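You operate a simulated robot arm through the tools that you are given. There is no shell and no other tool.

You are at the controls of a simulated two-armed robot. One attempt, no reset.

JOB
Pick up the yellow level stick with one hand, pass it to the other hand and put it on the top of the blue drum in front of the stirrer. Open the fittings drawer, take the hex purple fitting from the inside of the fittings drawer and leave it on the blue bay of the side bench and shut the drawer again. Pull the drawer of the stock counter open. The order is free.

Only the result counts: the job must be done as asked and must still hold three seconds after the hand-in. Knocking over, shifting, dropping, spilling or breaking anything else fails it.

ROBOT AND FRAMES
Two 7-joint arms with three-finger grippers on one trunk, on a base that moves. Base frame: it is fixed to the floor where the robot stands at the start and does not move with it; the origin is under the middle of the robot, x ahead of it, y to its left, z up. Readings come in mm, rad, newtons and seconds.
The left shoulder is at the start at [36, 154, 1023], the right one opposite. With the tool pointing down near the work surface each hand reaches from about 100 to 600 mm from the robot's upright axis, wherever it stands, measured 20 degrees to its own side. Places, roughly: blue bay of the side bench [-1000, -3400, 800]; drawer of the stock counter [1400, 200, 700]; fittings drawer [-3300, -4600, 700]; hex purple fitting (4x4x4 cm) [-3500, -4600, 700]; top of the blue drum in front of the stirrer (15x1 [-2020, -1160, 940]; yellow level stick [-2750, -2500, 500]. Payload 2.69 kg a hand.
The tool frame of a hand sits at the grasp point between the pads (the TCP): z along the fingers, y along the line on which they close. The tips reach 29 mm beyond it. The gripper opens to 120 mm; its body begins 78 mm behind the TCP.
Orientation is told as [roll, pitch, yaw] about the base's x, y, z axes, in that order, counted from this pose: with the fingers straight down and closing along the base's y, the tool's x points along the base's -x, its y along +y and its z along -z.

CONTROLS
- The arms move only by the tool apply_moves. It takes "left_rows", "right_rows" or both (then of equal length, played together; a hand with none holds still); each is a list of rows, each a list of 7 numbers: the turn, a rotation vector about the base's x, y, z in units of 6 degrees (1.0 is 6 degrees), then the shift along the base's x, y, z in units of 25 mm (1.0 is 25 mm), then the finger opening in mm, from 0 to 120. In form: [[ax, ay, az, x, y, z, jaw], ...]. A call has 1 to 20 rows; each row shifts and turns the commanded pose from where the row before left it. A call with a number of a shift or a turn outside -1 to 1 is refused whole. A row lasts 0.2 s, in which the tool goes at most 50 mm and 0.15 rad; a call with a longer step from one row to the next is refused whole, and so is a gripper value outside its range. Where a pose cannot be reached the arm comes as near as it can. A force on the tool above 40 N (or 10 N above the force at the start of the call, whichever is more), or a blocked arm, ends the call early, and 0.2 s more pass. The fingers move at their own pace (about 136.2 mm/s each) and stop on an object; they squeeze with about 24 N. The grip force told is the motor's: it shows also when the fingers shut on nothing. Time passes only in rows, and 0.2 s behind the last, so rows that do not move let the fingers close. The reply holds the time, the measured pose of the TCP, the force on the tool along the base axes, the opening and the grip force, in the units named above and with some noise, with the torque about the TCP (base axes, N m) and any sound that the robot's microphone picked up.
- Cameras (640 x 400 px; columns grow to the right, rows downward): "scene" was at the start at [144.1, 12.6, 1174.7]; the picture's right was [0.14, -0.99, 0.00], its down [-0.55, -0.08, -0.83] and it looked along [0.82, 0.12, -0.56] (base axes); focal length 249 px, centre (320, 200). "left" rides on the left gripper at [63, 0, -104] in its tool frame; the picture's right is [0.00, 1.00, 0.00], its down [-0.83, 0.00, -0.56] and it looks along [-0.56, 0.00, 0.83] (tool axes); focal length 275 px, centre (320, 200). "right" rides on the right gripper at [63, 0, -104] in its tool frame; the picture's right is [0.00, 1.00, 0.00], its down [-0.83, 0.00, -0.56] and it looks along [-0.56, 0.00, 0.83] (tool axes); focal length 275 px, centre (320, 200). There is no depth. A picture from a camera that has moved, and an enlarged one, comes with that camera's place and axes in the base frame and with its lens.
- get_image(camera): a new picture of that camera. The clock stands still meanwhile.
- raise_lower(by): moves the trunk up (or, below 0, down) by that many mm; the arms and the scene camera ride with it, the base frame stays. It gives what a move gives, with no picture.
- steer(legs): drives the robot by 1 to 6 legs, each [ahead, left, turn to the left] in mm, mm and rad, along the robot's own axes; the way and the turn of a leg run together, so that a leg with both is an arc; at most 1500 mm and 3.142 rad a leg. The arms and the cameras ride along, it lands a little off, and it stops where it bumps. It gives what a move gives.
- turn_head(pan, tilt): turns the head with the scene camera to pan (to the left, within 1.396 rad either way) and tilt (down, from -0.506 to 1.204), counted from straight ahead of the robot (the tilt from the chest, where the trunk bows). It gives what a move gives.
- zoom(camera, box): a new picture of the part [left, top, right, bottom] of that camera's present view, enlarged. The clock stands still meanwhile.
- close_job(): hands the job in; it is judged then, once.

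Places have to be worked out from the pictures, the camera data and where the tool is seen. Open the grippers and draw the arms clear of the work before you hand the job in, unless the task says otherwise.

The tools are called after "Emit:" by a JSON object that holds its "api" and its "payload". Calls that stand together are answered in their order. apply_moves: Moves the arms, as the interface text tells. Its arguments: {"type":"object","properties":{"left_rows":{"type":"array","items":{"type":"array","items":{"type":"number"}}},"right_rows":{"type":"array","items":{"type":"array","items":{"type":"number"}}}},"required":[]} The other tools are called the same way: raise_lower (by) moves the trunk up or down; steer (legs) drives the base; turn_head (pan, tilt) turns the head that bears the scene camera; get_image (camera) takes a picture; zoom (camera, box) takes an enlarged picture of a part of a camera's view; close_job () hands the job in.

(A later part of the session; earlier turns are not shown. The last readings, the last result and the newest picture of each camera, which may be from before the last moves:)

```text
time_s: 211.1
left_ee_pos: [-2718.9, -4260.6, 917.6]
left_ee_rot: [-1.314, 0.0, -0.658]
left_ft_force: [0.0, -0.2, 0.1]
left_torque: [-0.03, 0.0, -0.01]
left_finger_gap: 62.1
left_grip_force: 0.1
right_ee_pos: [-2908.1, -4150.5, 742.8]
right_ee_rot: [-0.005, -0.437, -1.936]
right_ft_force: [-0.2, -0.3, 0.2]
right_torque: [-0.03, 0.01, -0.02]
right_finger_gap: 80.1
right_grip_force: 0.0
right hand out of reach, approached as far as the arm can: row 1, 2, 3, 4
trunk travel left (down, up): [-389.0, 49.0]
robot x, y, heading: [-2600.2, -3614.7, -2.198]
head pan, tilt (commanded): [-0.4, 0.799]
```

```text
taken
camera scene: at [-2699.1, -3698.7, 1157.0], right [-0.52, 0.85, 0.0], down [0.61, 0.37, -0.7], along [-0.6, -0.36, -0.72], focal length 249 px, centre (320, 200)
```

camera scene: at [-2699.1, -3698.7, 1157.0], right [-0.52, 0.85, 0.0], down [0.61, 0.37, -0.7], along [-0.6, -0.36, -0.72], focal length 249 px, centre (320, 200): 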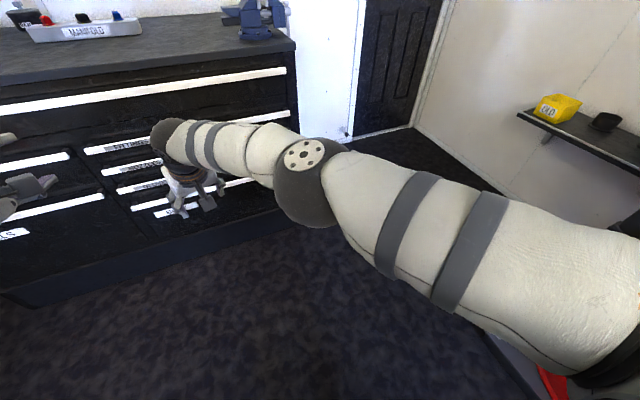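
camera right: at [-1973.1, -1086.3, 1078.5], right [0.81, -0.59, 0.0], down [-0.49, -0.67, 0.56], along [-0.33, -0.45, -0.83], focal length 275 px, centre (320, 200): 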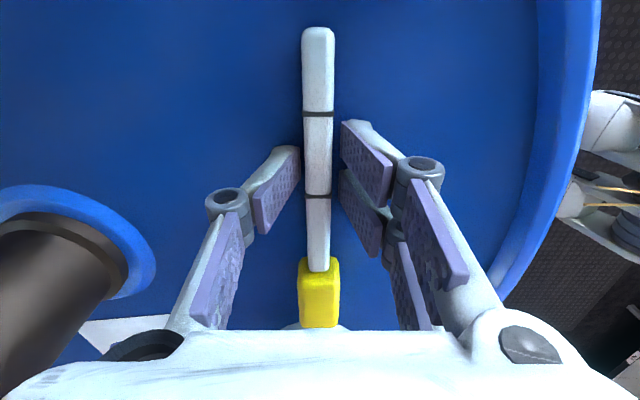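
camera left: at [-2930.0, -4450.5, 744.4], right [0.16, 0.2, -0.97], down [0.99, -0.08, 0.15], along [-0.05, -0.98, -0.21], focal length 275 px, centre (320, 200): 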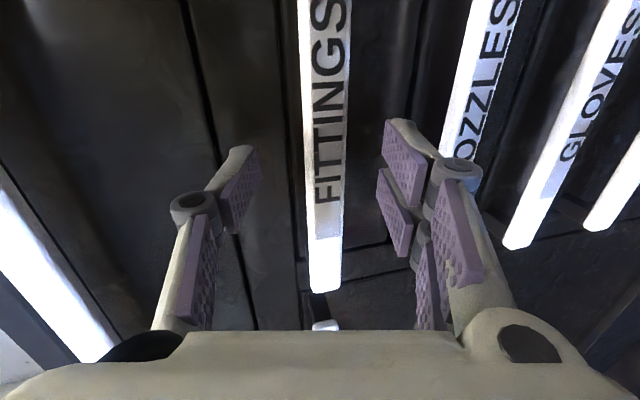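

The elbow is clearly bending now. I pull back toward the body.

Emit:
{"api": "apply_moves", "payload": {"right_rows": [[0, 0, 0, 0.35, 0.48, 0, 80], [0, 0, 0, 0.35, 0.48, 0, 80], [0, 0, 0, 0.35, 0.48, 0, 80], [0, 0, 0, 0.35, 0.48, 0, 80], [0, 0, 0, 0.35, 0.48, 0, 80], [0, 0, 0, 0.35, 0.48, 0, 80], [0, 0, 0, 0.35, 0.48, 0, 80], [0, 0, 0, 0.35, 0.48, 0, 80]]}}

Emit:
{"api": "get_image", "payload": {"camera": "scene"}}

```text
time_s: 212.9
left_ee_pos: [-2719.2, -4261.1, 918.2]
left_ee_rot: [-1.312, -0.001, -0.657]
left_ft_force: [-0.3, 0.2, -0.7]
left_torque: [-0.03, 0.0, 0.0]
left_finger_gap: 62.1
left_grip_force: 0.0
right_ee_pos: [-2841.5, -4055.4, 742.9]
right_ee_rot: [-0.001, -0.439, -1.912]
right_ft_force: [-0.4, -0.4, -0.8]
right_torque: [-0.04, 0.03, 0.01]
right_finger_gap: 80.2
right_grip_force: 0.1
trunk travel left (down, up): [-389.0, 49.0]
robot x, y, heading: [-2601.2, -3612.0, -2.197]
head pan, tilt (commanded): [-0.4, 0.799]
```

```text
taken
camera scene: at [-2699.3, -3698.5, 1157.0], right [-0.52, 0.85, 0.0], down [0.61, 0.37, -0.7], along [-0.6, -0.36, -0.72], focal length 249 px, centre (320, 200)
```

scene: 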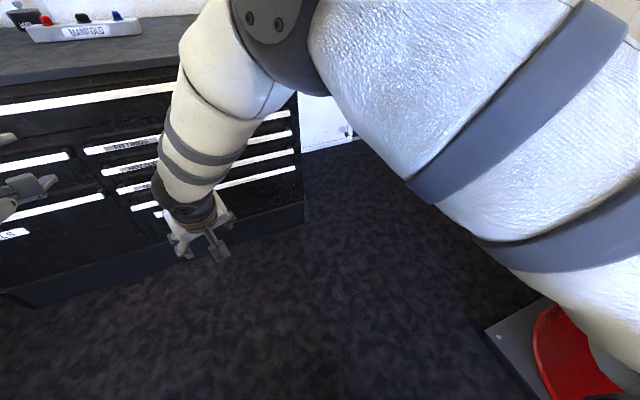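

The right arm is unlocked (elbow bent up). I bring the right hand to a neutral tucked pose: forward 420, right 190, z≈845, pointing down.

Emit:
{"api": "apply_moves", "payload": {"right_rows": [[0.329, -0.117, -0.225, -0.533, 0.714, 0.333, 80], [0.329, -0.117, -0.225, -0.533, 0.714, 0.333, 80], [0.329, -0.117, -0.225, -0.533, 0.714, 0.333, 80], [0.329, -0.117, -0.225, -0.533, 0.714, 0.333, 80], [0.329, -0.117, -0.225, -0.533, 0.714, 0.333, 80], [0.329, -0.117, -0.225, -0.533, 0.714, 0.333, 80], [0.329, -0.117, -0.225, -0.533, 0.714, 0.333, 80], [0.329, -0.117, -0.225, -0.533, 0.714, 0.333, 80], [0.329, -0.117, -0.225, -0.533, 0.714, 0.333, 80], [0.329, -0.117, -0.225, -0.533, 0.714, 0.333, 80], [0.329, -0.117, -0.225, -0.533, 0.714, 0.333, 80], [0.329, -0.117, -0.225, -0.533, 0.714, 0.333, 80]]}}

Emit:
{"api": "turn_head", "payload": {"pan": 0.0, "tilt": 0.6}}

Emit:
{"api": "get_image", "payload": {"camera": "scene"}}

```text
time_s: 215.5
left_ee_pos: [-2718.0, -4260.7, 917.9]
left_ee_rot: [-1.313, -0.001, -0.656]
left_ft_force: [-0.8, -0.8, 0.1]
left_torque: [-0.03, 0.03, -0.05]
left_finger_gap: 62.1
left_grip_force: 0.0
right_ee_pos: [-2996.1, -3839.7, 843.1]
right_ee_rot: [-0.06, -0.004, -2.175]
right_ft_force: [-1.0, 0.4, 0.4]
right_torque: [0.0, 0.03, -0.01]
right_finger_gap: 80.1
right_grip_force: 0.2
trunk travel left (down, up): [-389.0, 49.0]
robot x, y, heading: [-2599.1, -3611.8, -2.194]
head pan, tilt (commanded): [-0.4, 0.799]
```

```text
time_s: 216.3
left_ee_pos: [-2719.6, -4261.7, 918.1]
left_ee_rot: [-1.311, -0.001, -0.656]
left_ft_force: [0.1, 0.1, 0.4]
left_torque: [0.0, 0.03, 0.0]
left_finger_gap: 62.0
left_grip_force: 0.0
right_ee_pos: [-2996.1, -3840.4, 842.6]
right_ee_rot: [-0.062, -0.005, -2.175]
right_ft_force: [0.0, -0.5, 0.6]
right_torque: [0.02, 0.02, -0.02]
right_finger_gap: 79.9
right_grip_force: 0.0
trunk travel left (down, up): [-389.0, 49.0]
robot x, y, heading: [-2596.5, -3614.1, -2.2]
head pan, tilt (commanded): [0.0, 0.6]
```

```text
taken
camera scene: at [-2682.0, -3728.4, 1173.9], right [-0.81, 0.59, 0.0], down [0.33, 0.46, -0.82], along [-0.48, -0.67, -0.57], focal length 249 px, centre (320, 200)
```

scene: 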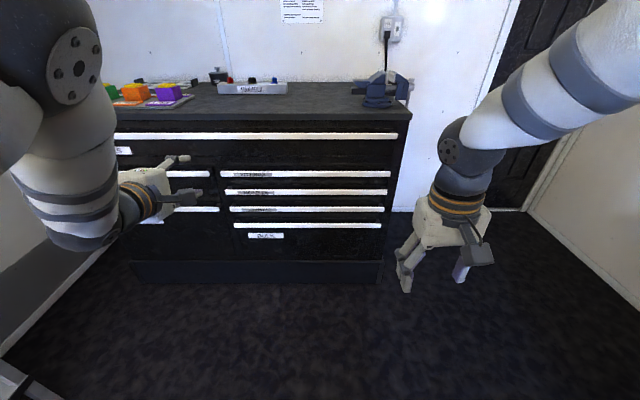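

Both arms are in good order. I lower the trunk 200 mm again and check that both hands ride well.

Emit:
{"api": "raise_lower", "payload": {"by": -200}}

Emit:
{"api": "turn_head", "payload": {"pan": 0.0, "tilt": 0.45}}

Emit:
{"api": "get_image", "payload": {"camera": "scene"}}

```text
time_s: 218.5
left_ee_pos: [-2718.1, -4262.2, 717.9]
left_ee_rot: [-1.312, 0.001, -0.659]
left_ft_force: [0.5, -0.1, 0.5]
left_torque: [0.06, -0.02, -0.03]
left_finger_gap: 62.2
left_grip_force: 0.1
right_ee_pos: [-2996.8, -3840.5, 643.0]
right_ee_rot: [-0.062, -0.008, -2.174]
right_ft_force: [-0.5, 0.1, -0.1]
right_torque: [0.02, 0.01, -0.02]
right_finger_gap: 80.0
right_grip_force: 0.1
trunk travel left (down, up): [-189.0, 249.0]
robot x, y, heading: [-2602.0, -3617.9, -2.191]
head pan, tilt (commanded): [0.0, 0.6]
```

```text
time_s: 219.2
left_ee_pos: [-2719.0, -4260.5, 717.5]
left_ee_rot: [-1.313, -0.001, -0.659]
left_ft_force: [0.1, 1.2, 0.6]
left_torque: [0.03, 0.03, -0.01]
left_finger_gap: 62.1
left_grip_force: 0.0
right_ee_pos: [-2996.7, -3841.7, 642.3]
right_ee_rot: [-0.06, -0.005, -2.174]
right_ft_force: [0.6, -0.4, -0.1]
right_torque: [0.02, 0.04, 0.0]
right_finger_gap: 80.1
right_grip_force: 0.0
trunk travel left (down, up): [-189.0, 249.0]
robot x, y, heading: [-2595.1, -3610.2, -2.193]
head pan, tilt (commanded): [0.0, 0.45]
```

```text
taken
camera scene: at [-2723.5, -3786.0, 975.4], right [-0.81, 0.59, 0.0], down [0.26, 0.35, -0.9], along [-0.53, -0.73, -0.44], focal length 249 px, centre (320, 200)
```

scene: 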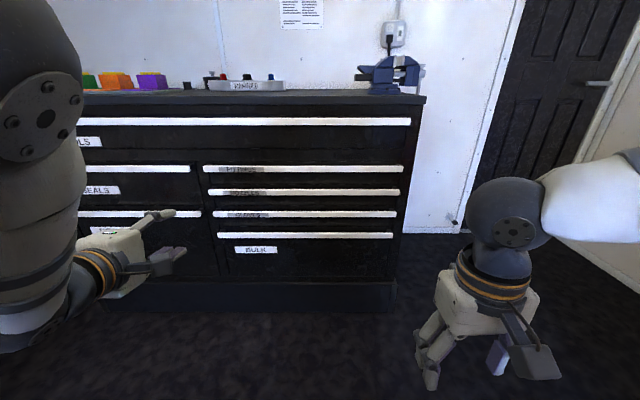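

Both hands kept their poses. I drive forward 360 mm to the strip.

Emit:
{"api": "steer", "payload": {"legs": [[355, 0, 0]]}}

Emit:
{"api": "get_image", "payload": {"camera": "left"}}

Emit:
{"api": "zoom", "payload": {"camera": "scene", "box": [60, 160, 300, 310]}}

```text
time_s: 221.5
left_ee_pos: [-2923.4, -4551.4, 716.9]
left_ee_rot: [-1.314, -0.001, -0.654]
left_ft_force: [-1.3, 0.1, 0.7]
left_torque: [0.02, -0.01, 0.03]
left_finger_gap: 62.0
left_grip_force: 0.0
right_ee_pos: [-3203.5, -4132.6, 643.2]
right_ee_rot: [-0.062, -0.006, -2.172]
right_ft_force: [0.7, 0.4, -0.1]
right_torque: [-0.01, 0.01, 0.02]
right_finger_gap: 80.1
right_grip_force: 0.1
trunk travel left (down, up): [-189.0, 249.0]
robot x, y, heading: [-2808.1, -3903.4, -2.193]
head pan, tilt (commanded): [0.0, 0.45]
```

```text
taken
camera left: at [-2913.6, -4433.1, 744.2], right [0.16, 0.2, -0.97], down [0.99, -0.08, 0.15], along [-0.05, -0.98, -0.21], focal length 275 px, centre (320, 200)
```

left: 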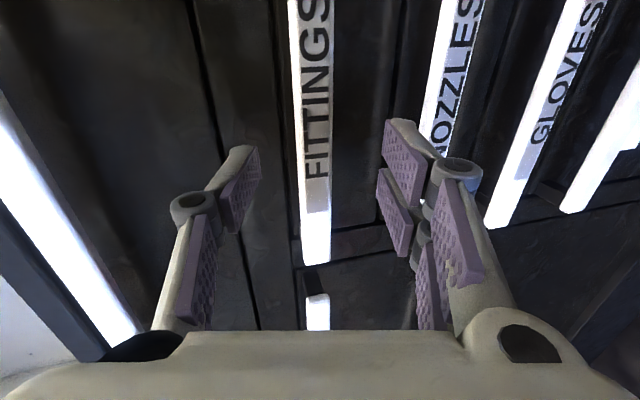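

```text
2.67 times, centred on (180, 235) of scene
camera zoom: at [-2930.9, -4076.2, 975.4], right [-0.81, 0.58, 0.0], down [0.25, 0.35, -0.9], along [-0.52, -0.73, -0.44], focal length 664 px, centre (693, 107)
```

zoom: 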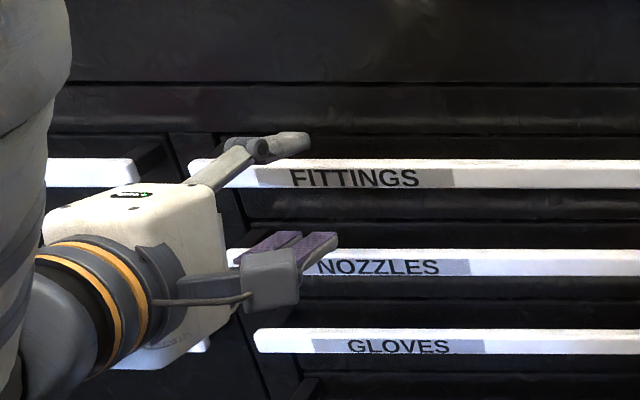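

About 37 mm remain. I advance 35 mm.

Emit:
{"api": "steer", "payload": {"legs": [[35, 0, 0]]}}

Emit:
{"api": "get_image", "payload": {"camera": "left"}}

Emit:
{"api": "zoom", "payload": {"camera": "scene", "box": [60, 160, 300, 310]}}

```text
time_s: 222.4
left_ee_pos: [-2944.5, -4579.4, 718.1]
left_ee_rot: [-1.311, 0.001, -0.653]
left_ft_force: [0.3, 0.2, -0.1]
left_torque: [-0.04, 0.03, 0.01]
left_finger_gap: 61.9
left_grip_force: 0.1
right_ee_pos: [-3224.4, -4161.0, 643.8]
right_ee_rot: [-0.061, -0.005, -2.171]
right_ft_force: [0.5, -0.2, -0.4]
right_torque: [0.02, 0.02, 0.01]
right_finger_gap: 80.1
right_grip_force: 0.0
trunk travel left (down, up): [-189.0, 249.0]
robot x, y, heading: [-2825.9, -3929.7, -2.192]
head pan, tilt (commanded): [0.0, 0.45]
```

```text
taken
camera left: at [-2933.7, -4461.5, 744.1], right [0.16, 0.2, -0.97], down [0.99, -0.08, 0.15], along [-0.05, -0.98, -0.21], focal length 275 px, centre (320, 200)
```

left: 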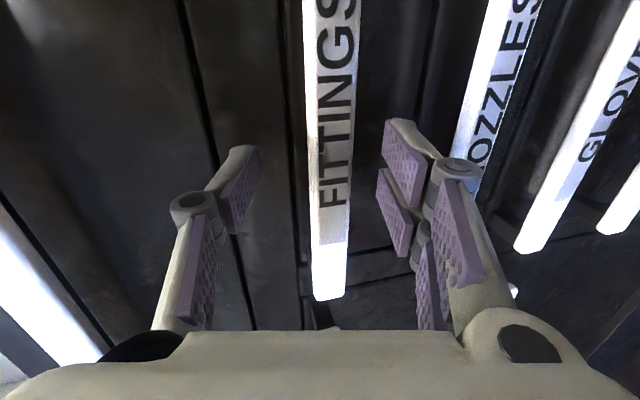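

```text
2.67 times, centred on (180, 235) of scene
camera zoom: at [-2951.1, -4104.7, 975.3], right [-0.81, 0.58, 0.0], down [0.25, 0.35, -0.9], along [-0.52, -0.73, -0.44], focal length 664 px, centre (693, 107)
```

zoom: 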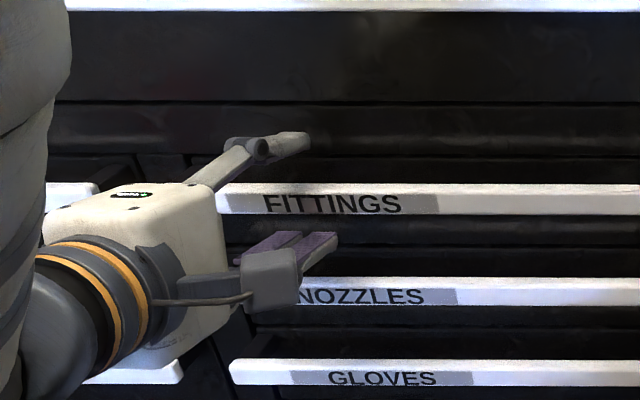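

The fingers straddle the strip with ~20 mm overlap. I close the left gripper on it.

Emit:
{"api": "apply_moves", "payload": {"left_rows": [[0, 0, 0, 0, 0, 0, 40], [0, 0, 0, 0, 0, 0, 10], [0, 0, 0, 0, 0, 0, 0], [0, 0, 0, 0, 0, 0, 0], [0, 0, 0, 0, 0, 0, 0]]}}

Emit:
{"api": "get_image", "payload": {"camera": "left"}}

Emit:
{"api": "zoom", "payload": {"camera": "scene", "box": [60, 160, 300, 310]}}

```text
time_s: 223.6
left_ee_pos: [-2943.3, -4577.5, 711.7]
left_ee_rot: [-1.3, 0.001, -0.651]
left_ft_force: [4.4, 18.0, -33.1]
left_torque: [1.28, 0.67, 0.13]
left_finger_gap: 23.4
left_grip_force: 44.8
right_ee_pos: [-3224.0, -4161.7, 641.2]
right_ee_rot: [-0.064, -0.005, -2.169]
right_ft_force: [1.0, -0.7, 0.1]
right_torque: [0.02, 0.0, -0.02]
right_finger_gap: 79.8
right_grip_force: 0.0
trunk travel left (down, up): [-189.0, 249.0]
robot x, y, heading: [-2828.7, -3930.9, -2.193]
head pan, tilt (commanded): [0.0, 0.45]
```

```text
taken
camera left: at [-2933.1, -4460.9, 740.9], right [0.16, 0.21, -0.96], down [0.99, -0.08, 0.15], along [-0.04, -0.97, -0.22], focal length 275 px, centre (320, 200)
```

left: 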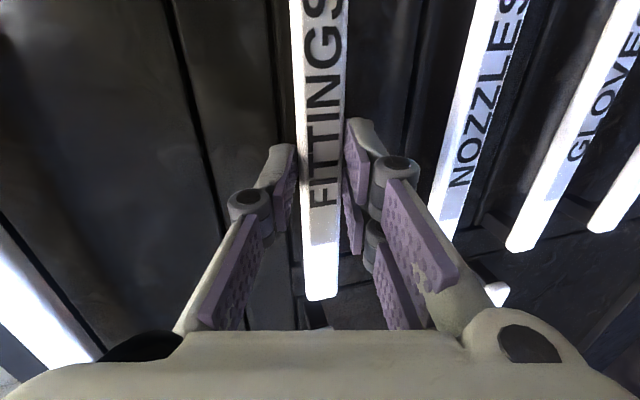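

```text
2.67 times, centred on (180, 235) of scene
camera zoom: at [-2950.9, -4105.5, 975.0], right [-0.81, 0.58, 0.0], down [0.25, 0.36, -0.9], along [-0.52, -0.73, -0.44], focal length 664 px, centre (693, 107)
```

zoom: 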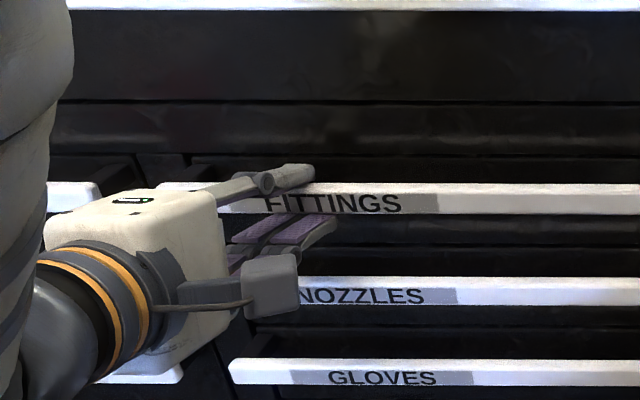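

The strip is gripped (gap 23.4 mm) but the hand is pulled down ~6 mm; I relax the command downward, then pull gently 50 mm with the base.

Emit:
{"api": "apply_moves", "payload": {"left_rows": [[0, 0, 0, 0, 0, -0.15, 0], [0, 0, 0, 0, 0, -0.1, 0], [0, 0, 0, 0, 0, 0, 0]]}}

Emit:
{"api": "steer", "payload": {"legs": [[-60, 0, 0]]}}

Emit:
{"api": "get_image", "payload": {"camera": "scene"}}

```text
time_s: 224.4
left_ee_pos: [-2943.5, -4577.9, 713.5]
left_ee_rot: [-1.314, 0.0, -0.651]
left_ft_force: [6.7, 23.5, -11.9]
left_torque: [0.79, 0.69, 0.11]
left_finger_gap: 23.8
left_grip_force: 45.1
right_ee_pos: [-3224.5, -4158.6, 643.7]
right_ee_rot: [-0.062, -0.007, -2.17]
right_ft_force: [-0.5, 0.5, -0.4]
right_torque: [0.02, 0.0, 0.01]
right_finger_gap: 79.9
right_grip_force: 0.0
trunk travel left (down, up): [-189.0, 249.0]
robot x, y, heading: [-2824.7, -3930.5, -2.196]
head pan, tilt (commanded): [0.0, 0.45]
```

```text
time_s: 225.3
left_ee_pos: [-2909.0, -4531.7, 712.0]
left_ee_rot: [-1.317, 0.0, -0.651]
left_ft_force: [-3.9, 1.4, -2.8]
left_torque: [0.5, 0.94, 0.08]
left_finger_gap: 23.7
left_grip_force: 44.9
right_ee_pos: [-3188.7, -4112.9, 643.4]
right_ee_rot: [-0.062, -0.004, -2.171]
right_ft_force: [-0.2, -0.4, -0.6]
right_torque: [0.04, 0.02, 0.0]
right_finger_gap: 80.2
right_grip_force: 0.0
trunk travel left (down, up): [-189.0, 249.0]
robot x, y, heading: [-2796.7, -3879.2, -2.19]
head pan, tilt (commanded): [0.0, 0.45]
```

```text
taken
camera scene: at [-2916.2, -4055.9, 975.4], right [-0.81, 0.58, 0.0], down [0.25, 0.35, -0.9], along [-0.52, -0.73, -0.44], focal length 249 px, centre (320, 200)
```

scene: 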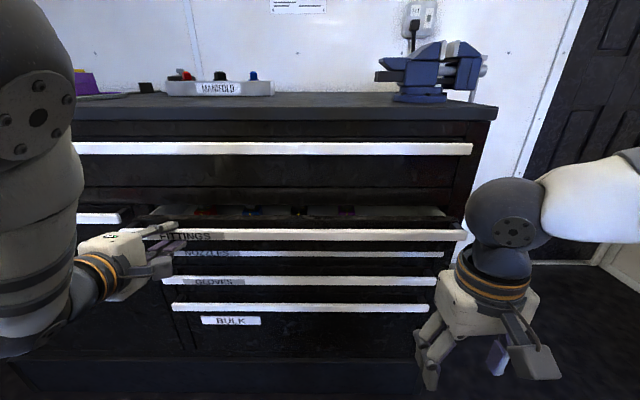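

The drawer slides out and fittings inside become visible. I continue pulling 200 mm.

Emit:
{"api": "steer", "payload": {"legs": [[-200, 0, 0]]}}

Emit:
{"api": "get_image", "payload": {"camera": "scene"}}

```text
time_s: 226.9
left_ee_pos: [-2790.8, -4369.4, 712.6]
left_ee_rot: [-1.315, 0.001, -0.65]
left_ft_force: [4.9, -6.3, 0.4]
left_torque: [0.33, 0.77, 0.95]
left_finger_gap: 23.9
left_grip_force: 45.1
right_ee_pos: [-3072.3, -3951.0, 643.5]
right_ee_rot: [-0.065, -0.004, -2.17]
right_ft_force: [-0.2, 0.0, 0.6]
right_torque: [-0.02, -0.01, -0.01]
right_finger_gap: 80.2
right_grip_force: 0.0
trunk travel left (down, up): [-189.0, 249.0]
robot x, y, heading: [-2680.9, -3719.2, -2.193]
head pan, tilt (commanded): [0.0, 0.45]
```

```text
taken
camera scene: at [-2799.8, -3894.0, 975.4], right [-0.81, 0.58, 0.0], down [0.25, 0.35, -0.9], along [-0.52, -0.73, -0.44], focal length 249 px, centre (320, 200)
```

scene: 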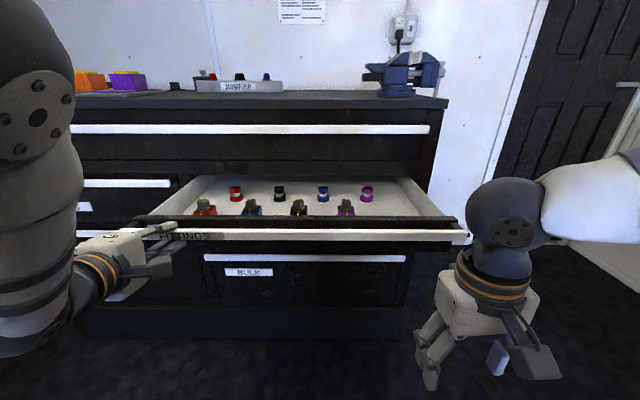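

I zoom into the drawer to tell the fittings apart.

Emit:
{"api": "zoom", "payload": {"camera": "scene", "box": [180, 160, 440, 240]}}

```text
2.46 times, centred on (310, 200) of scene
camera zoom: at [-2799.8, -3894.0, 975.4], right [-0.81, 0.58, 0.0], down [0.25, 0.35, -0.9], along [-0.52, -0.73, -0.44], focal length 613 px, centre (345, 200)
```

zoom: 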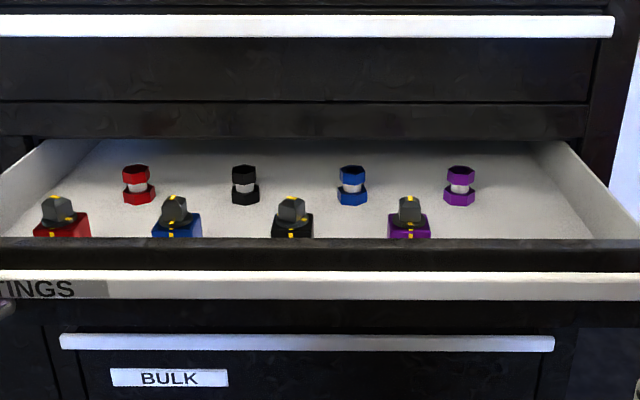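

The hex purple coupling is the back-row one at right. It is still close to the cabinet front, so I pull the drawer another 110 mm for clearance.

Emit:
{"api": "steer", "payload": {"legs": [[-110, 0, 0]]}}

Emit:
{"api": "get_image", "payload": {"camera": "scene"}}

```text
time_s: 228.1
left_ee_pos: [-2727.0, -4280.9, 713.7]
left_ee_rot: [-1.315, 0.0, -0.647]
left_ft_force: [0.3, -0.9, -1.0]
left_torque: [0.56, 0.9, 0.69]
left_finger_gap: 23.6
left_grip_force: 45.1
right_ee_pos: [-3008.5, -3861.1, 641.9]
right_ee_rot: [-0.063, -0.004, -2.165]
right_ft_force: [0.2, 0.0, -1.3]
right_torque: [-0.02, 0.04, 0.0]
right_finger_gap: 80.0
right_grip_force: 0.1
trunk travel left (down, up): [-189.0, 249.0]
robot x, y, heading: [-2615.6, -3631.2, -2.188]
head pan, tilt (commanded): [0.0, 0.45]
```

```text
taken
camera scene: at [-2736.4, -3805.0, 975.4], right [-0.81, 0.58, 0.0], down [0.25, 0.35, -0.9], along [-0.52, -0.73, -0.44], focal length 249 px, centre (320, 200)
```

scene: 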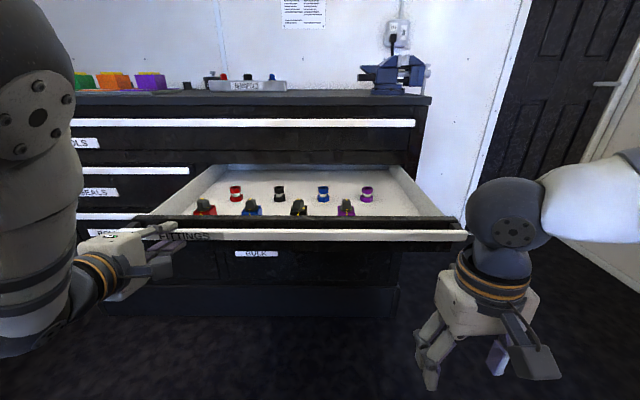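

The drawer is ~369 mm out and the hex purple fitting is well exposed. I release the strip and back away 100 mm.

Emit:
{"api": "apply_moves", "payload": {"left_rows": [[0, 0, 0, 0, 0, 0, 60], [0, 0, 0, 0, 0, 0, 80], [0, 0, 0, 0, 0, 0, 80]]}}

Emit:
{"api": "steer", "payload": {"legs": [[-120, 0, 0]]}}

Emit:
{"api": "raise_lower", "payload": {"by": 200}}

Emit:
{"api": "turn_head", "payload": {"pan": 0.0, "tilt": 0.6}}

Emit:
{"api": "get_image", "payload": {"camera": "scene"}}

```text
time_s: 228.9
left_ee_pos: [-2727.8, -4280.6, 712.4]
left_ee_rot: [-1.315, 0.0, -0.645]
left_ft_force: [0.2, 0.8, -0.7]
left_torque: [-0.01, 0.02, -0.02]
left_finger_gap: 80.3
left_grip_force: 0.1
right_ee_pos: [-3010.1, -3862.2, 642.5]
right_ee_rot: [-0.063, -0.005, -2.169]
right_ft_force: [-0.4, 0.4, 0.6]
right_torque: [-0.01, 0.02, 0.04]
right_finger_gap: 80.1
right_grip_force: 0.0
trunk travel left (down, up): [-189.0, 249.0]
robot x, y, heading: [-2608.8, -3627.8, -2.192]
head pan, tilt (commanded): [0.0, 0.45]
```

```text
time_s: 230.2
left_ee_pos: [-2659.2, -4183.5, 713.8]
left_ee_rot: [-1.316, 0.0, -0.646]
left_ft_force: [-0.5, -0.1, 0.1]
left_torque: [-0.02, 0.02, 0.01]
left_finger_gap: 80.2
left_grip_force: 0.2
right_ee_pos: [-2940.9, -3763.9, 643.7]
right_ee_rot: [-0.061, -0.006, -2.167]
right_ft_force: [0.1, -0.2, -0.1]
right_torque: [-0.02, 0.01, 0.02]
right_finger_gap: 80.1
right_grip_force: 0.0
trunk travel left (down, up): [-189.0, 249.0]
robot x, y, heading: [-2543.6, -3534.0, -2.19]
head pan, tilt (commanded): [0.0, 0.45]
```

```text
time_s: 232.3
left_ee_pos: [-2658.7, -4183.8, 912.4]
left_ee_rot: [-1.314, -0.001, -0.647]
left_ft_force: [-0.3, -0.5, 0.6]
left_torque: [0.0, 0.03, -0.03]
left_finger_gap: 80.0
left_grip_force: 0.0
right_ee_pos: [-2940.4, -3764.1, 841.9]
right_ee_rot: [-0.062, -0.004, -2.169]
right_ft_force: [-0.2, 0.3, 0.1]
right_torque: [0.02, -0.02, 0.02]
right_finger_gap: 80.0
right_grip_force: 0.0
trunk travel left (down, up): [-389.0, 49.0]
robot x, y, heading: [-2545.1, -3536.6, -2.189]
head pan, tilt (commanded): [0.0, 0.45]
```

```text
time_s: 233.0
left_ee_pos: [-2658.0, -4183.6, 912.9]
left_ee_rot: [-1.315, 0.001, -0.646]
left_ft_force: [0.5, -0.1, -0.5]
left_torque: [0.01, 0.01, 0.02]
left_finger_gap: 80.3
left_grip_force: 0.0
right_ee_pos: [-2939.7, -3765.6, 843.1]
right_ee_rot: [-0.06, -0.005, -2.167]
right_ft_force: [0.3, 0.6, 0.2]
right_torque: [0.0, 0.01, 0.0]
right_finger_gap: 80.0
right_grip_force: 0.0
trunk travel left (down, up): [-389.0, 49.0]
robot x, y, heading: [-2548.8, -3536.1, -2.189]
head pan, tilt (commanded): [0.0, 0.6]
```

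```text
taken
camera scene: at [-2626.1, -3649.7, 1173.9], right [-0.82, 0.58, 0.0], down [0.33, 0.46, -0.83], along [-0.48, -0.67, -0.56], focal length 249 px, centre (320, 200)
```

scene: 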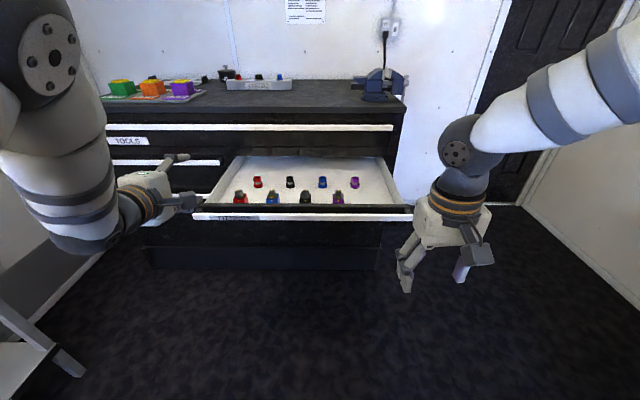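

The drawer stays open. I fold the left hand back: undo the roll while retracting, so I can drive up for the pick.

Emit:
{"api": "apply_moves", "payload": {"left_rows": [[-0.582, -0.772, -0.253, 0.1, 0.14, 0, 60], [-0.582, -0.772, -0.253, 0.1, 0.14, 0, 60], [-0.582, -0.772, -0.253, 0.1, 0.14, 0, 60], [-0.582, -0.772, -0.253, 0.1, 0.14, 0, 60], [-0.582, -0.772, -0.253, 0.1, 0.14, 0, 60], [-0.582, -0.772, -0.253, 0, 0, 0, 60], [-0.582, -0.772, -0.253, 0, 0, 0, 60], [-0.582, -0.772, -0.253, 0, 0, 0, 60], [-0.582, -0.772, -0.253, 0, 0, 0, 60], [-0.582, -0.772, -0.253, 0, 0, 0, 60], [-0.582, -0.772, -0.253, 0, 0, 0, 60], [-0.582, -0.772, -0.253, 0, 0, 0, 60], [-0.582, -0.772, -0.253, 0, 0, 0, 60], [-0.582, -0.772, -0.253, 0, 0, 0, 60], [-0.582, -0.772, -0.253, 0, 0, 0, 60]]}}

Emit:
{"api": "apply_moves", "payload": {"left_rows": [[0.81, -0.585, 0, 0.3, 0.42, 0, 0], [0.81, -0.585, 0, 0.3, 0.42, 0, 0], [0.81, -0.585, 0, 0.3, 0.42, 0, 0], [0.81, -0.585, 0, 0.3, 0.42, 0, 0], [0.81, -0.585, 0, 0.3, 0.42, 0, 0], [0.81, -0.585, 0, 0.3, 0.42, 0, 0], [0.81, -0.585, 0, 0.3, 0.42, 0, 0], [0.81, -0.585, 0, 0.3, 0.42, 0, 0], [0.4, -0.29, 0, 0.3, 0.42, 0, 0], [0, 0, 0, 0.3, 0.42, 0, 0], [0, 0, 0, 0.3, 0.42, 0, 0], [0, 0, 0, 0.3, 0.42, 0, 0]]}}

Emit:
{"api": "get_image", "payload": {"camera": "scene"}}

```text
time_s: 236.2
left_ee_pos: [-2644.9, -4166.1, 912.5]
left_ee_rot: [0.002, -1.315, -2.217]
left_ft_force: [-0.3, -0.3, -0.1]
left_torque: [0.01, -0.03, -0.01]
left_finger_gap: 60.2
left_grip_force: 0.1
right_ee_pos: [-2940.3, -3764.5, 843.7]
right_ee_rot: [-0.062, -0.004, -2.168]
right_ft_force: [0.2, 0.3, 0.3]
right_torque: [-0.03, 0.0, 0.0]
right_finger_gap: 80.2
right_grip_force: 0.1
trunk travel left (down, up): [-389.0, 49.0]
robot x, y, heading: [-2545.2, -3532.5, -2.191]
head pan, tilt (commanded): [0.0, 0.6]
```

```text
time_s: 238.8
left_ee_pos: [-2551.9, -4051.8, 907.5]
left_ee_rot: [-0.021, -0.427, -2.202]
left_ft_force: [0.1, -0.4, -0.2]
left_torque: [0.0, 0.04, 0.0]
left_finger_gap: 0.0
left_grip_force: 24.2
left hand out of reach, approached as far as the arm can: row 11, 12
right_ee_pos: [-2939.5, -3764.4, 843.2]
right_ee_rot: [-0.062, -0.007, -2.166]
right_ft_force: [0.4, -0.2, -0.6]
right_torque: [0.03, 0.01, -0.01]
right_finger_gap: 79.9
right_grip_force: 0.1
trunk travel left (down, up): [-389.0, 49.0]
robot x, y, heading: [-2546.2, -3533.4, -2.189]
head pan, tilt (commanded): [0.0, 0.6]
```

```text
taken
camera scene: at [-2634.6, -3642.2, 1173.2], right [-0.73, 0.68, 0.0], down [0.39, 0.42, -0.82], along [-0.56, -0.6, -0.57], focal length 249 px, centre (320, 200)
```

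scene: 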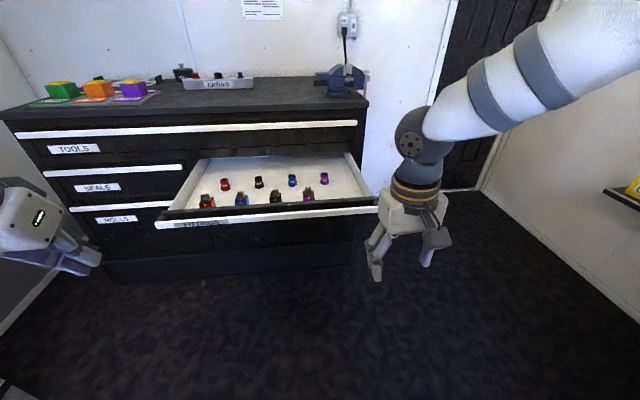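

The head camera seems to have been nudged in pan (left elbow likely near the head). I move the left hand slightly forward and down and recheck.

Emit:
{"api": "apply_moves", "payload": {"left_rows": [[0, 0, 0, -0.3, -0.42, -0.4, 0], [0, 0, 0, -0.3, -0.42, -0.4, 0], [0.4, -0.29, 0, 0, 0, -0.4, 0], [0.4, -0.29, 0, 0, 0, -0.4, 0]]}}

Emit:
{"api": "turn_head", "payload": {"pan": 0.0, "tilt": 0.6}}

Emit:
{"api": "get_image", "payload": {"camera": "scene"}}

```text
time_s: 239.8
left_ee_pos: [-2568.7, -4072.1, 864.4]
left_ee_rot: [-0.019, -0.321, -2.202]
left_ft_force: [-1.0, 0.1, -0.1]
left_torque: [-0.02, 0.05, 0.0]
left_finger_gap: 0.2
left_grip_force: 23.5
right_ee_pos: [-2939.4, -3764.6, 843.7]
right_ee_rot: [-0.063, -0.005, -2.166]
right_ft_force: [-0.8, -0.4, -0.6]
right_torque: [0.0, 0.03, -0.01]
right_finger_gap: 79.9
right_grip_force: 0.1
trunk travel left (down, up): [-389.0, 49.0]
robot x, y, heading: [-2547.0, -3534.0, -2.189]
head pan, tilt (commanded): [0.0, 0.6]
```

```text
time_s: 240.4
left_ee_pos: [-2568.0, -4073.4, 864.2]
left_ee_rot: [-0.018, -0.322, -2.199]
left_ft_force: [0.9, -1.2, -0.5]
left_torque: [-0.02, 0.0, 0.0]
left_finger_gap: 0.0
left_grip_force: 23.7
right_ee_pos: [-2940.1, -3765.4, 842.5]
right_ee_rot: [-0.059, -0.005, -2.168]
right_ft_force: [1.0, -1.2, 0.9]
right_torque: [0.02, 0.01, 0.01]
right_finger_gap: 79.9
right_grip_force: 0.0
trunk travel left (down, up): [-389.0, 49.0]
robot x, y, heading: [-2542.6, -3535.1, -2.19]
head pan, tilt (commanded): [0.0, 0.6]
```

```text
taken
camera scene: at [-2626.1, -3649.7, 1173.9], right [-0.82, 0.58, 0.0], down [0.33, 0.46, -0.83], along [-0.48, -0.67, -0.56], focal length 249 px, centre (320, 200)
```

scene: 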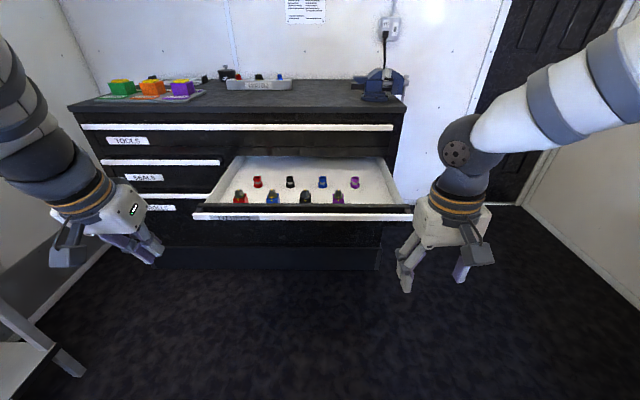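

The head is back. I zoom on the drawer to locate the hex purple fitting from this height.

Emit:
{"api": "zoom", "payload": {"camera": "scene", "box": [200, 140, 420, 240]}}

```text
2.91 times, centred on (310, 190) of scene
camera zoom: at [-2626.1, -3649.7, 1173.9], right [-0.82, 0.58, 0.0], down [0.33, 0.46, -0.83], along [-0.48, -0.67, -0.56], focal length 724 px, centre (349, 229)
```

zoom: 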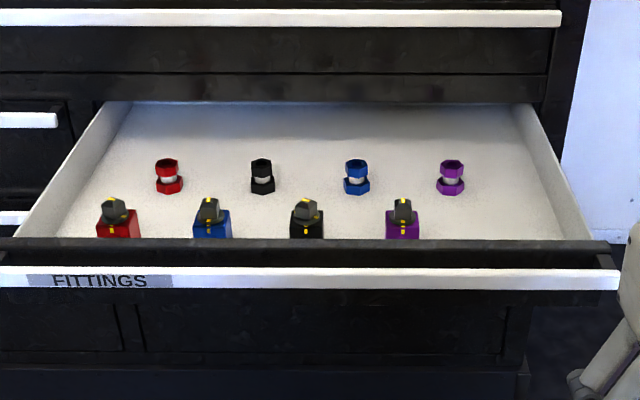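

Triangulated: the hex purple fitting is at about (-3218, -4244, 690) (bottom ≈673, top ≈709). I drive forward 420 mm so that the right hand can reach it, with both hands well above the drawer.

Emit:
{"api": "steer", "payload": {"legs": [[420, 0, -0.005]]}}

Emit:
{"api": "turn_head", "payload": {"pan": -0.1, "tilt": 0.9}}

Emit:
{"api": "get_image", "payload": {"camera": "scene"}}

Emit:
{"api": "get_image", "payload": {"camera": "right"}}

```text
time_s: 243.0
left_ee_pos: [-2812.1, -4412.3, 865.6]
left_ee_rot: [-0.018, -0.323, -2.204]
left_ft_force: [0.8, -0.1, -0.2]
left_torque: [0.01, -0.02, -0.01]
left_finger_gap: 0.0
left_grip_force: 24.2
right_ee_pos: [-3184.5, -4103.2, 842.8]
right_ee_rot: [-0.061, -0.006, -2.17]
right_ft_force: [0.5, 0.0, -0.5]
right_torque: [0.01, -0.01, -0.02]
right_finger_gap: 80.0
right_grip_force: 0.1
trunk travel left (down, up): [-389.0, 49.0]
robot x, y, heading: [-2787.2, -3871.4, -2.195]
head pan, tilt (commanded): [0.0, 0.6]
```

```text
time_s: 243.8
left_ee_pos: [-2812.2, -4412.6, 864.9]
left_ee_rot: [-0.02, -0.323, -2.205]
left_ft_force: [-1.7, 0.9, -0.5]
left_torque: [-0.03, 0.03, 0.01]
left_finger_gap: 0.0
left_grip_force: 24.2
right_ee_pos: [-3183.3, -4103.2, 842.6]
right_ee_rot: [-0.063, -0.004, -2.172]
right_ft_force: [-0.2, 0.1, 0.3]
right_torque: [0.03, 0.0, 0.01]
right_finger_gap: 79.8
right_grip_force: 0.0
trunk travel left (down, up): [-389.0, 49.0]
robot x, y, heading: [-2787.7, -3875.3, -2.194]
head pan, tilt (commanded): [-0.099, 0.901]
```

```text
taken
camera scene: at [-2868.0, -3974.9, 1149.2], right [-0.75, 0.66, 0.0], down [0.52, 0.59, -0.62], along [-0.41, -0.47, -0.78], focal length 249 px, centre (320, 200)
```

scene: 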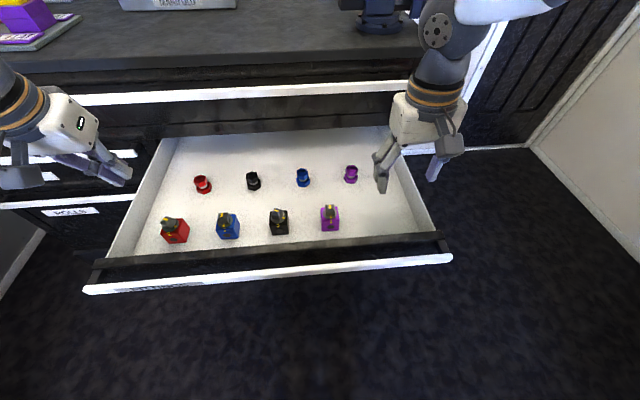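

```text
taken
camera right: at [-3142.7, -4054.0, 946.6], right [0.83, -0.56, -0.06], down [-0.44, -0.7, 0.56], along [-0.36, -0.43, -0.83], focal length 275 px, centre (320, 200)
```

right: 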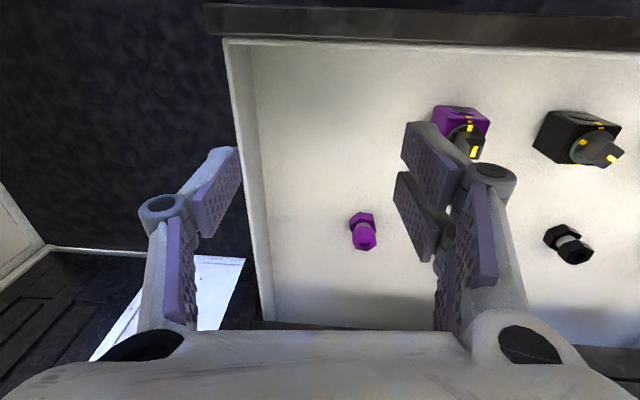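

I zoom both cameras on the hex purple fitting for a precise fix.

Emit:
{"api": "zoom", "payload": {"camera": "scene", "box": [290, 140, 410, 220]}}

Emit:
{"api": "zoom", "payload": {"camera": "right", "box": [300, 180, 420, 260]}}

```text
5.00 times, centred on (350, 180) of scene
camera zoom: at [-2868.0, -3974.9, 1149.2], right [-0.75, 0.66, 0.0], down [0.52, 0.59, -0.62], along [-0.41, -0.47, -0.78], focal length 1244 px, centre (170, 300)
```

zoom: 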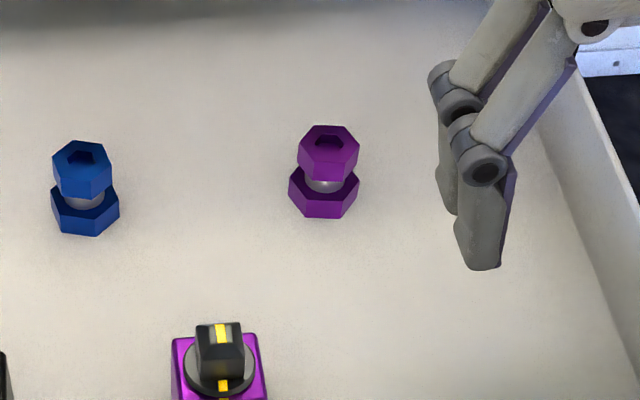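

```text
5.00 times, centred on (360, 220) of right
camera zoom: at [-3142.7, -4054.0, 946.6], right [0.83, -0.56, -0.06], down [-0.44, -0.7, 0.56], along [-0.36, -0.43, -0.83], focal length 1376 px, centre (120, 100)
```

zoom: 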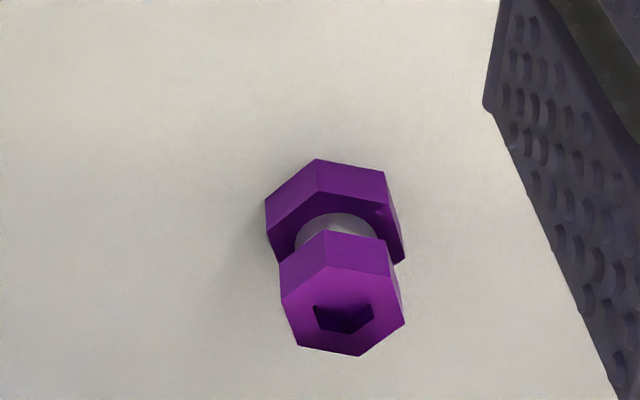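

Better fix: the fitting's top centre is at (-3247, -4277, 681), drawer floor ≈640. I drive 60 mm closer, then bring the right hand above it with a slight backward lean to stay clear of the TOOLS strip.

Emit:
{"api": "steer", "payload": {"legs": [[60, 0, 0]]}}

Emit:
{"api": "apply_moves", "payload": {"right_rows": [[-0.236, 0.078, -0.026, -0.142, -0.625, 0, 90], [-0.236, 0.078, -0.026, -0.142, -0.625, 0, 90], [-0.236, 0.078, -0.026, -0.142, -0.625, 0, 90], [-0.236, 0.078, -0.026, -0.142, -0.625, 0, 90], [-0.236, 0.078, -0.026, -0.142, -0.625, 0, 90], [-0.236, 0.078, -0.026, -0.142, -0.625, 0, 90], [-0.236, 0.078, -0.026, -0.142, -0.625, 0, 90]]}}

Emit:
{"api": "get_image", "payload": {"camera": "right"}}

Emit:
{"api": "get_image", "payload": {"camera": "scene"}}

```text
time_s: 244.8
left_ee_pos: [-2847.3, -4460.8, 864.9]
left_ee_rot: [-0.019, -0.322, -2.205]
left_ft_force: [-0.3, -0.2, 0.7]
left_torque: [0.04, -0.01, -0.02]
left_finger_gap: 0.0
left_grip_force: 24.0
right_ee_pos: [-3218.4, -4150.9, 842.0]
right_ee_rot: [-0.062, -0.005, -2.171]
right_ft_force: [-0.1, -0.7, -1.0]
right_torque: [0.0, -0.01, 0.01]
right_finger_gap: 80.1
right_grip_force: 0.0
trunk travel left (down, up): [-389.0, 49.0]
robot x, y, heading: [-2823.2, -3921.0, -2.191]
head pan, tilt (commanded): [-0.099, 0.901]
```

```text
time_s: 246.4
left_ee_pos: [-2847.7, -4459.6, 865.2]
left_ee_rot: [-0.019, -0.323, -2.205]
left_ft_force: [0.0, 1.5, 1.7]
left_torque: [-0.02, 0.0, -0.02]
left_finger_gap: 0.1
left_grip_force: 24.5
right_ee_pos: [-3242.6, -4261.2, 843.3]
right_ee_rot: [-0.01, -0.183, -2.197]
right_ft_force: [-0.5, -0.1, 0.2]
right_torque: [-0.01, -0.02, 0.0]
right_finger_gap: 89.9
right_grip_force: 0.1
trunk travel left (down, up): [-389.0, 49.0]
robot x, y, heading: [-2822.5, -3921.2, -2.192]
head pan, tilt (commanded): [-0.099, 0.901]
```

```text
taken
camera right: at [-3195.3, -4195.1, 934.2], right [0.81, -0.58, -0.01], down [-0.41, -0.59, 0.7], along [-0.41, -0.56, -0.72], focal length 275 px, centre (320, 200)
```

right: 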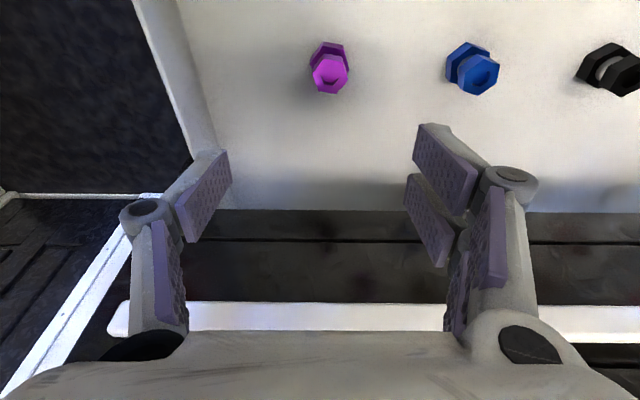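

```text
taken
camera scene: at [-2902.2, -4022.9, 1149.1], right [-0.75, 0.66, 0.0], down [0.52, 0.59, -0.62], along [-0.41, -0.47, -0.78], focal length 249 px, centre (320, 200)
```

scene: 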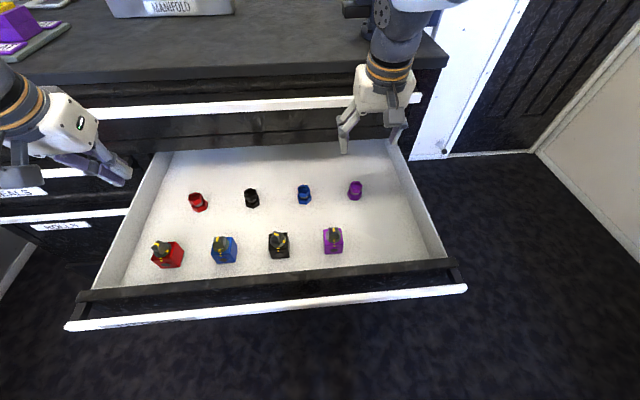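

The fitting's top is confirmed near (-3243, -4276, 681). I descend to z≈720 with small corrections and check.

Emit:
{"api": "apply_moves", "payload": {"right_rows": [[0, 0, 0, 0, -0.12, -0.97, 84], [0, 0, 0, 0, -0.12, -0.97, 84], [0, 0, 0, 0, -0.12, -0.97, 84], [0, 0, 0, 0, -0.12, -0.97, 84], [0, 0, 0, 0, -0.12, -0.97, 84]]}}

Emit:
{"api": "get_image", "payload": {"camera": "right"}}

Emit:
{"api": "zoom", "payload": {"camera": "scene", "box": [260, 60, 460, 260]}}

```text
time_s: 247.6
left_ee_pos: [-2847.5, -4461.1, 864.6]
left_ee_rot: [-0.019, -0.322, -2.204]
left_ft_force: [-0.7, 0.1, 0.4]
left_torque: [-0.02, -0.03, 0.04]
left_finger_gap: 0.3
left_grip_force: 24.1
right_ee_pos: [-3242.5, -4275.6, 720.5]
right_ee_rot: [-0.009, -0.182, -2.197]
right_ft_force: [-0.1, -0.3, -0.3]
right_torque: [0.02, -0.01, -0.01]
right_finger_gap: 83.8
right_grip_force: 0.0
trunk travel left (down, up): [-389.0, 49.0]
robot x, y, heading: [-2818.6, -3920.3, -2.19]
head pan, tilt (commanded): [-0.099, 0.901]
```

```text
taken
camera right: at [-3195.2, -4210.1, 812.3], right [0.81, -0.58, -0.01], down [-0.41, -0.59, 0.7], along [-0.41, -0.56, -0.72], focal length 275 px, centre (320, 200)
```

right: 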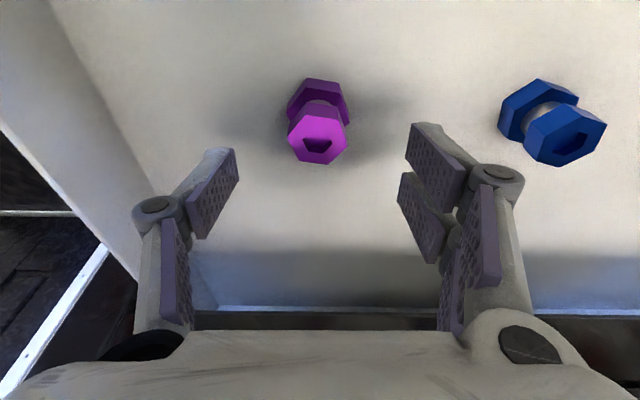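

```text
2.00 times, centred on (360, 160) of scene
camera zoom: at [-2902.4, -4022.9, 1149.1], right [-0.75, 0.66, 0.0], down [0.52, 0.59, -0.62], along [-0.41, -0.47, -0.78], focal length 498 px, centre (240, 280)
```

zoom: 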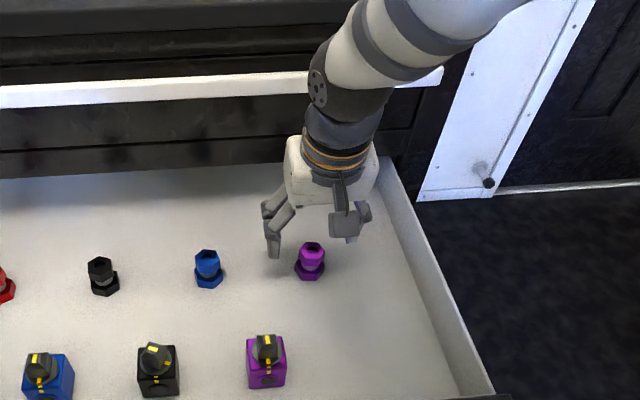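

The hex is directly below, centred. I descend the remaining 46 mm.

Emit:
{"api": "apply_moves", "payload": {"right_rows": [[0, 0, 0, -0.02, -0.02, -0.8, 84], [0, 0, 0, -0.02, -0.02, -0.8, 84], [0, 0, 0, 0, 0, -0.24, 84]]}}

Emit:
{"api": "get_image", "payload": {"camera": "right"}}

```text
time_s: 248.4
left_ee_pos: [-2845.4, -4460.1, 865.7]
left_ee_rot: [-0.018, -0.323, -2.204]
left_ft_force: [0.7, 1.1, -0.2]
left_torque: [0.02, -0.01, 0.01]
left_finger_gap: 0.1
left_grip_force: 24.0
right_ee_pos: [-3244.1, -4275.9, 675.5]
right_ee_rot: [-0.009, -0.183, -2.197]
right_ft_force: [0.2, -0.5, 0.5]
right_torque: [0.02, -0.03, 0.02]
right_finger_gap: 84.1
right_grip_force: 0.4
trunk travel left (down, up): [-389.0, 49.0]
robot x, y, heading: [-2821.9, -3922.7, -2.19]
head pan, tilt (commanded): [-0.099, 0.901]
```

```text
taken
camera right: at [-3195.5, -4210.7, 767.2], right [0.81, -0.58, -0.01], down [-0.41, -0.59, 0.7], along [-0.41, -0.56, -0.72], focal length 275 px, centre (320, 200)
```

right: 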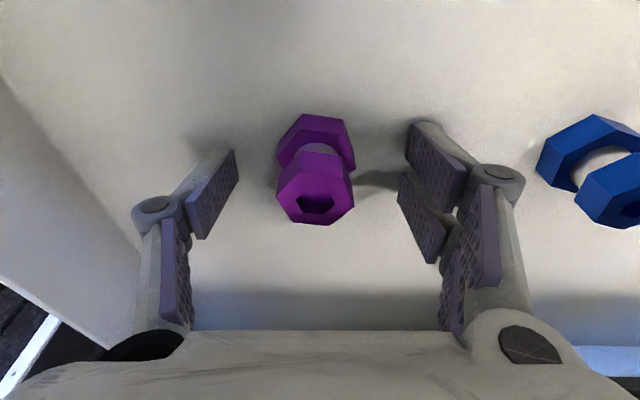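

The hex is between the pads. I close the right gripper.

Emit:
{"api": "apply_moves", "payload": {"right_rows": [[0, 0, 0, 0, 0, 0, 50], [0, 0, 0, 0, 0, 0, 20], [0, 0, 0, 0, 0, 0, 0], [0, 0, 0, 0, 0, 0, 0], [0, 0, 0, 0, 0, 0, 0]]}}

Emit:
{"api": "get_image", "payload": {"camera": "right"}}

```text
time_s: 249.3
left_ee_pos: [-2846.8, -4460.7, 865.5]
left_ee_rot: [-0.019, -0.323, -2.205]
left_ft_force: [-0.8, 0.2, 0.1]
left_torque: [0.03, -0.02, -0.04]
left_finger_gap: 0.0
left_grip_force: 23.8
right_ee_pos: [-3243.6, -4281.2, 681.4]
right_ee_rot: [-0.005, -0.197, -2.198]
right_ft_force: [1.1, -2.6, 22.5]
right_torque: [-0.06, -0.63, -0.02]
right_finger_gap: 33.4
right_grip_force: 24.2
trunk travel left (down, up): [-389.0, 49.0]
robot x, y, heading: [-2823.7, -3920.4, -2.193]
head pan, tilt (commanded): [-0.099, 0.901]
stopped in row 4 (right hand): the force on the tool passed its limit at 41 N (the readings are from after the stop); the commanded pose is now the measured one
```

```text
taken
camera right: at [-3195.8, -4214.8, 771.0], right [0.81, -0.58, 0.0], down [-0.41, -0.57, 0.71], along [-0.42, -0.57, -0.71], focal length 275 px, centre (320, 200)
```

right: 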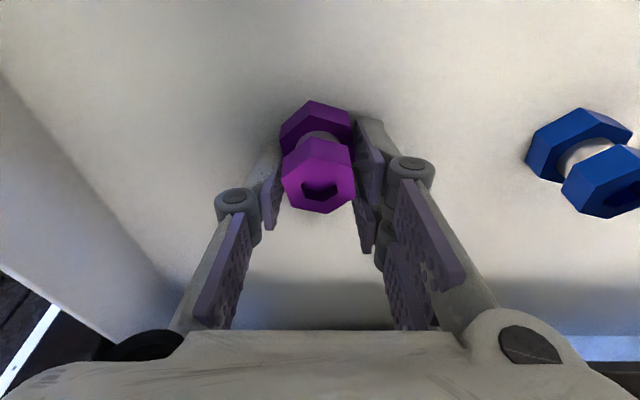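

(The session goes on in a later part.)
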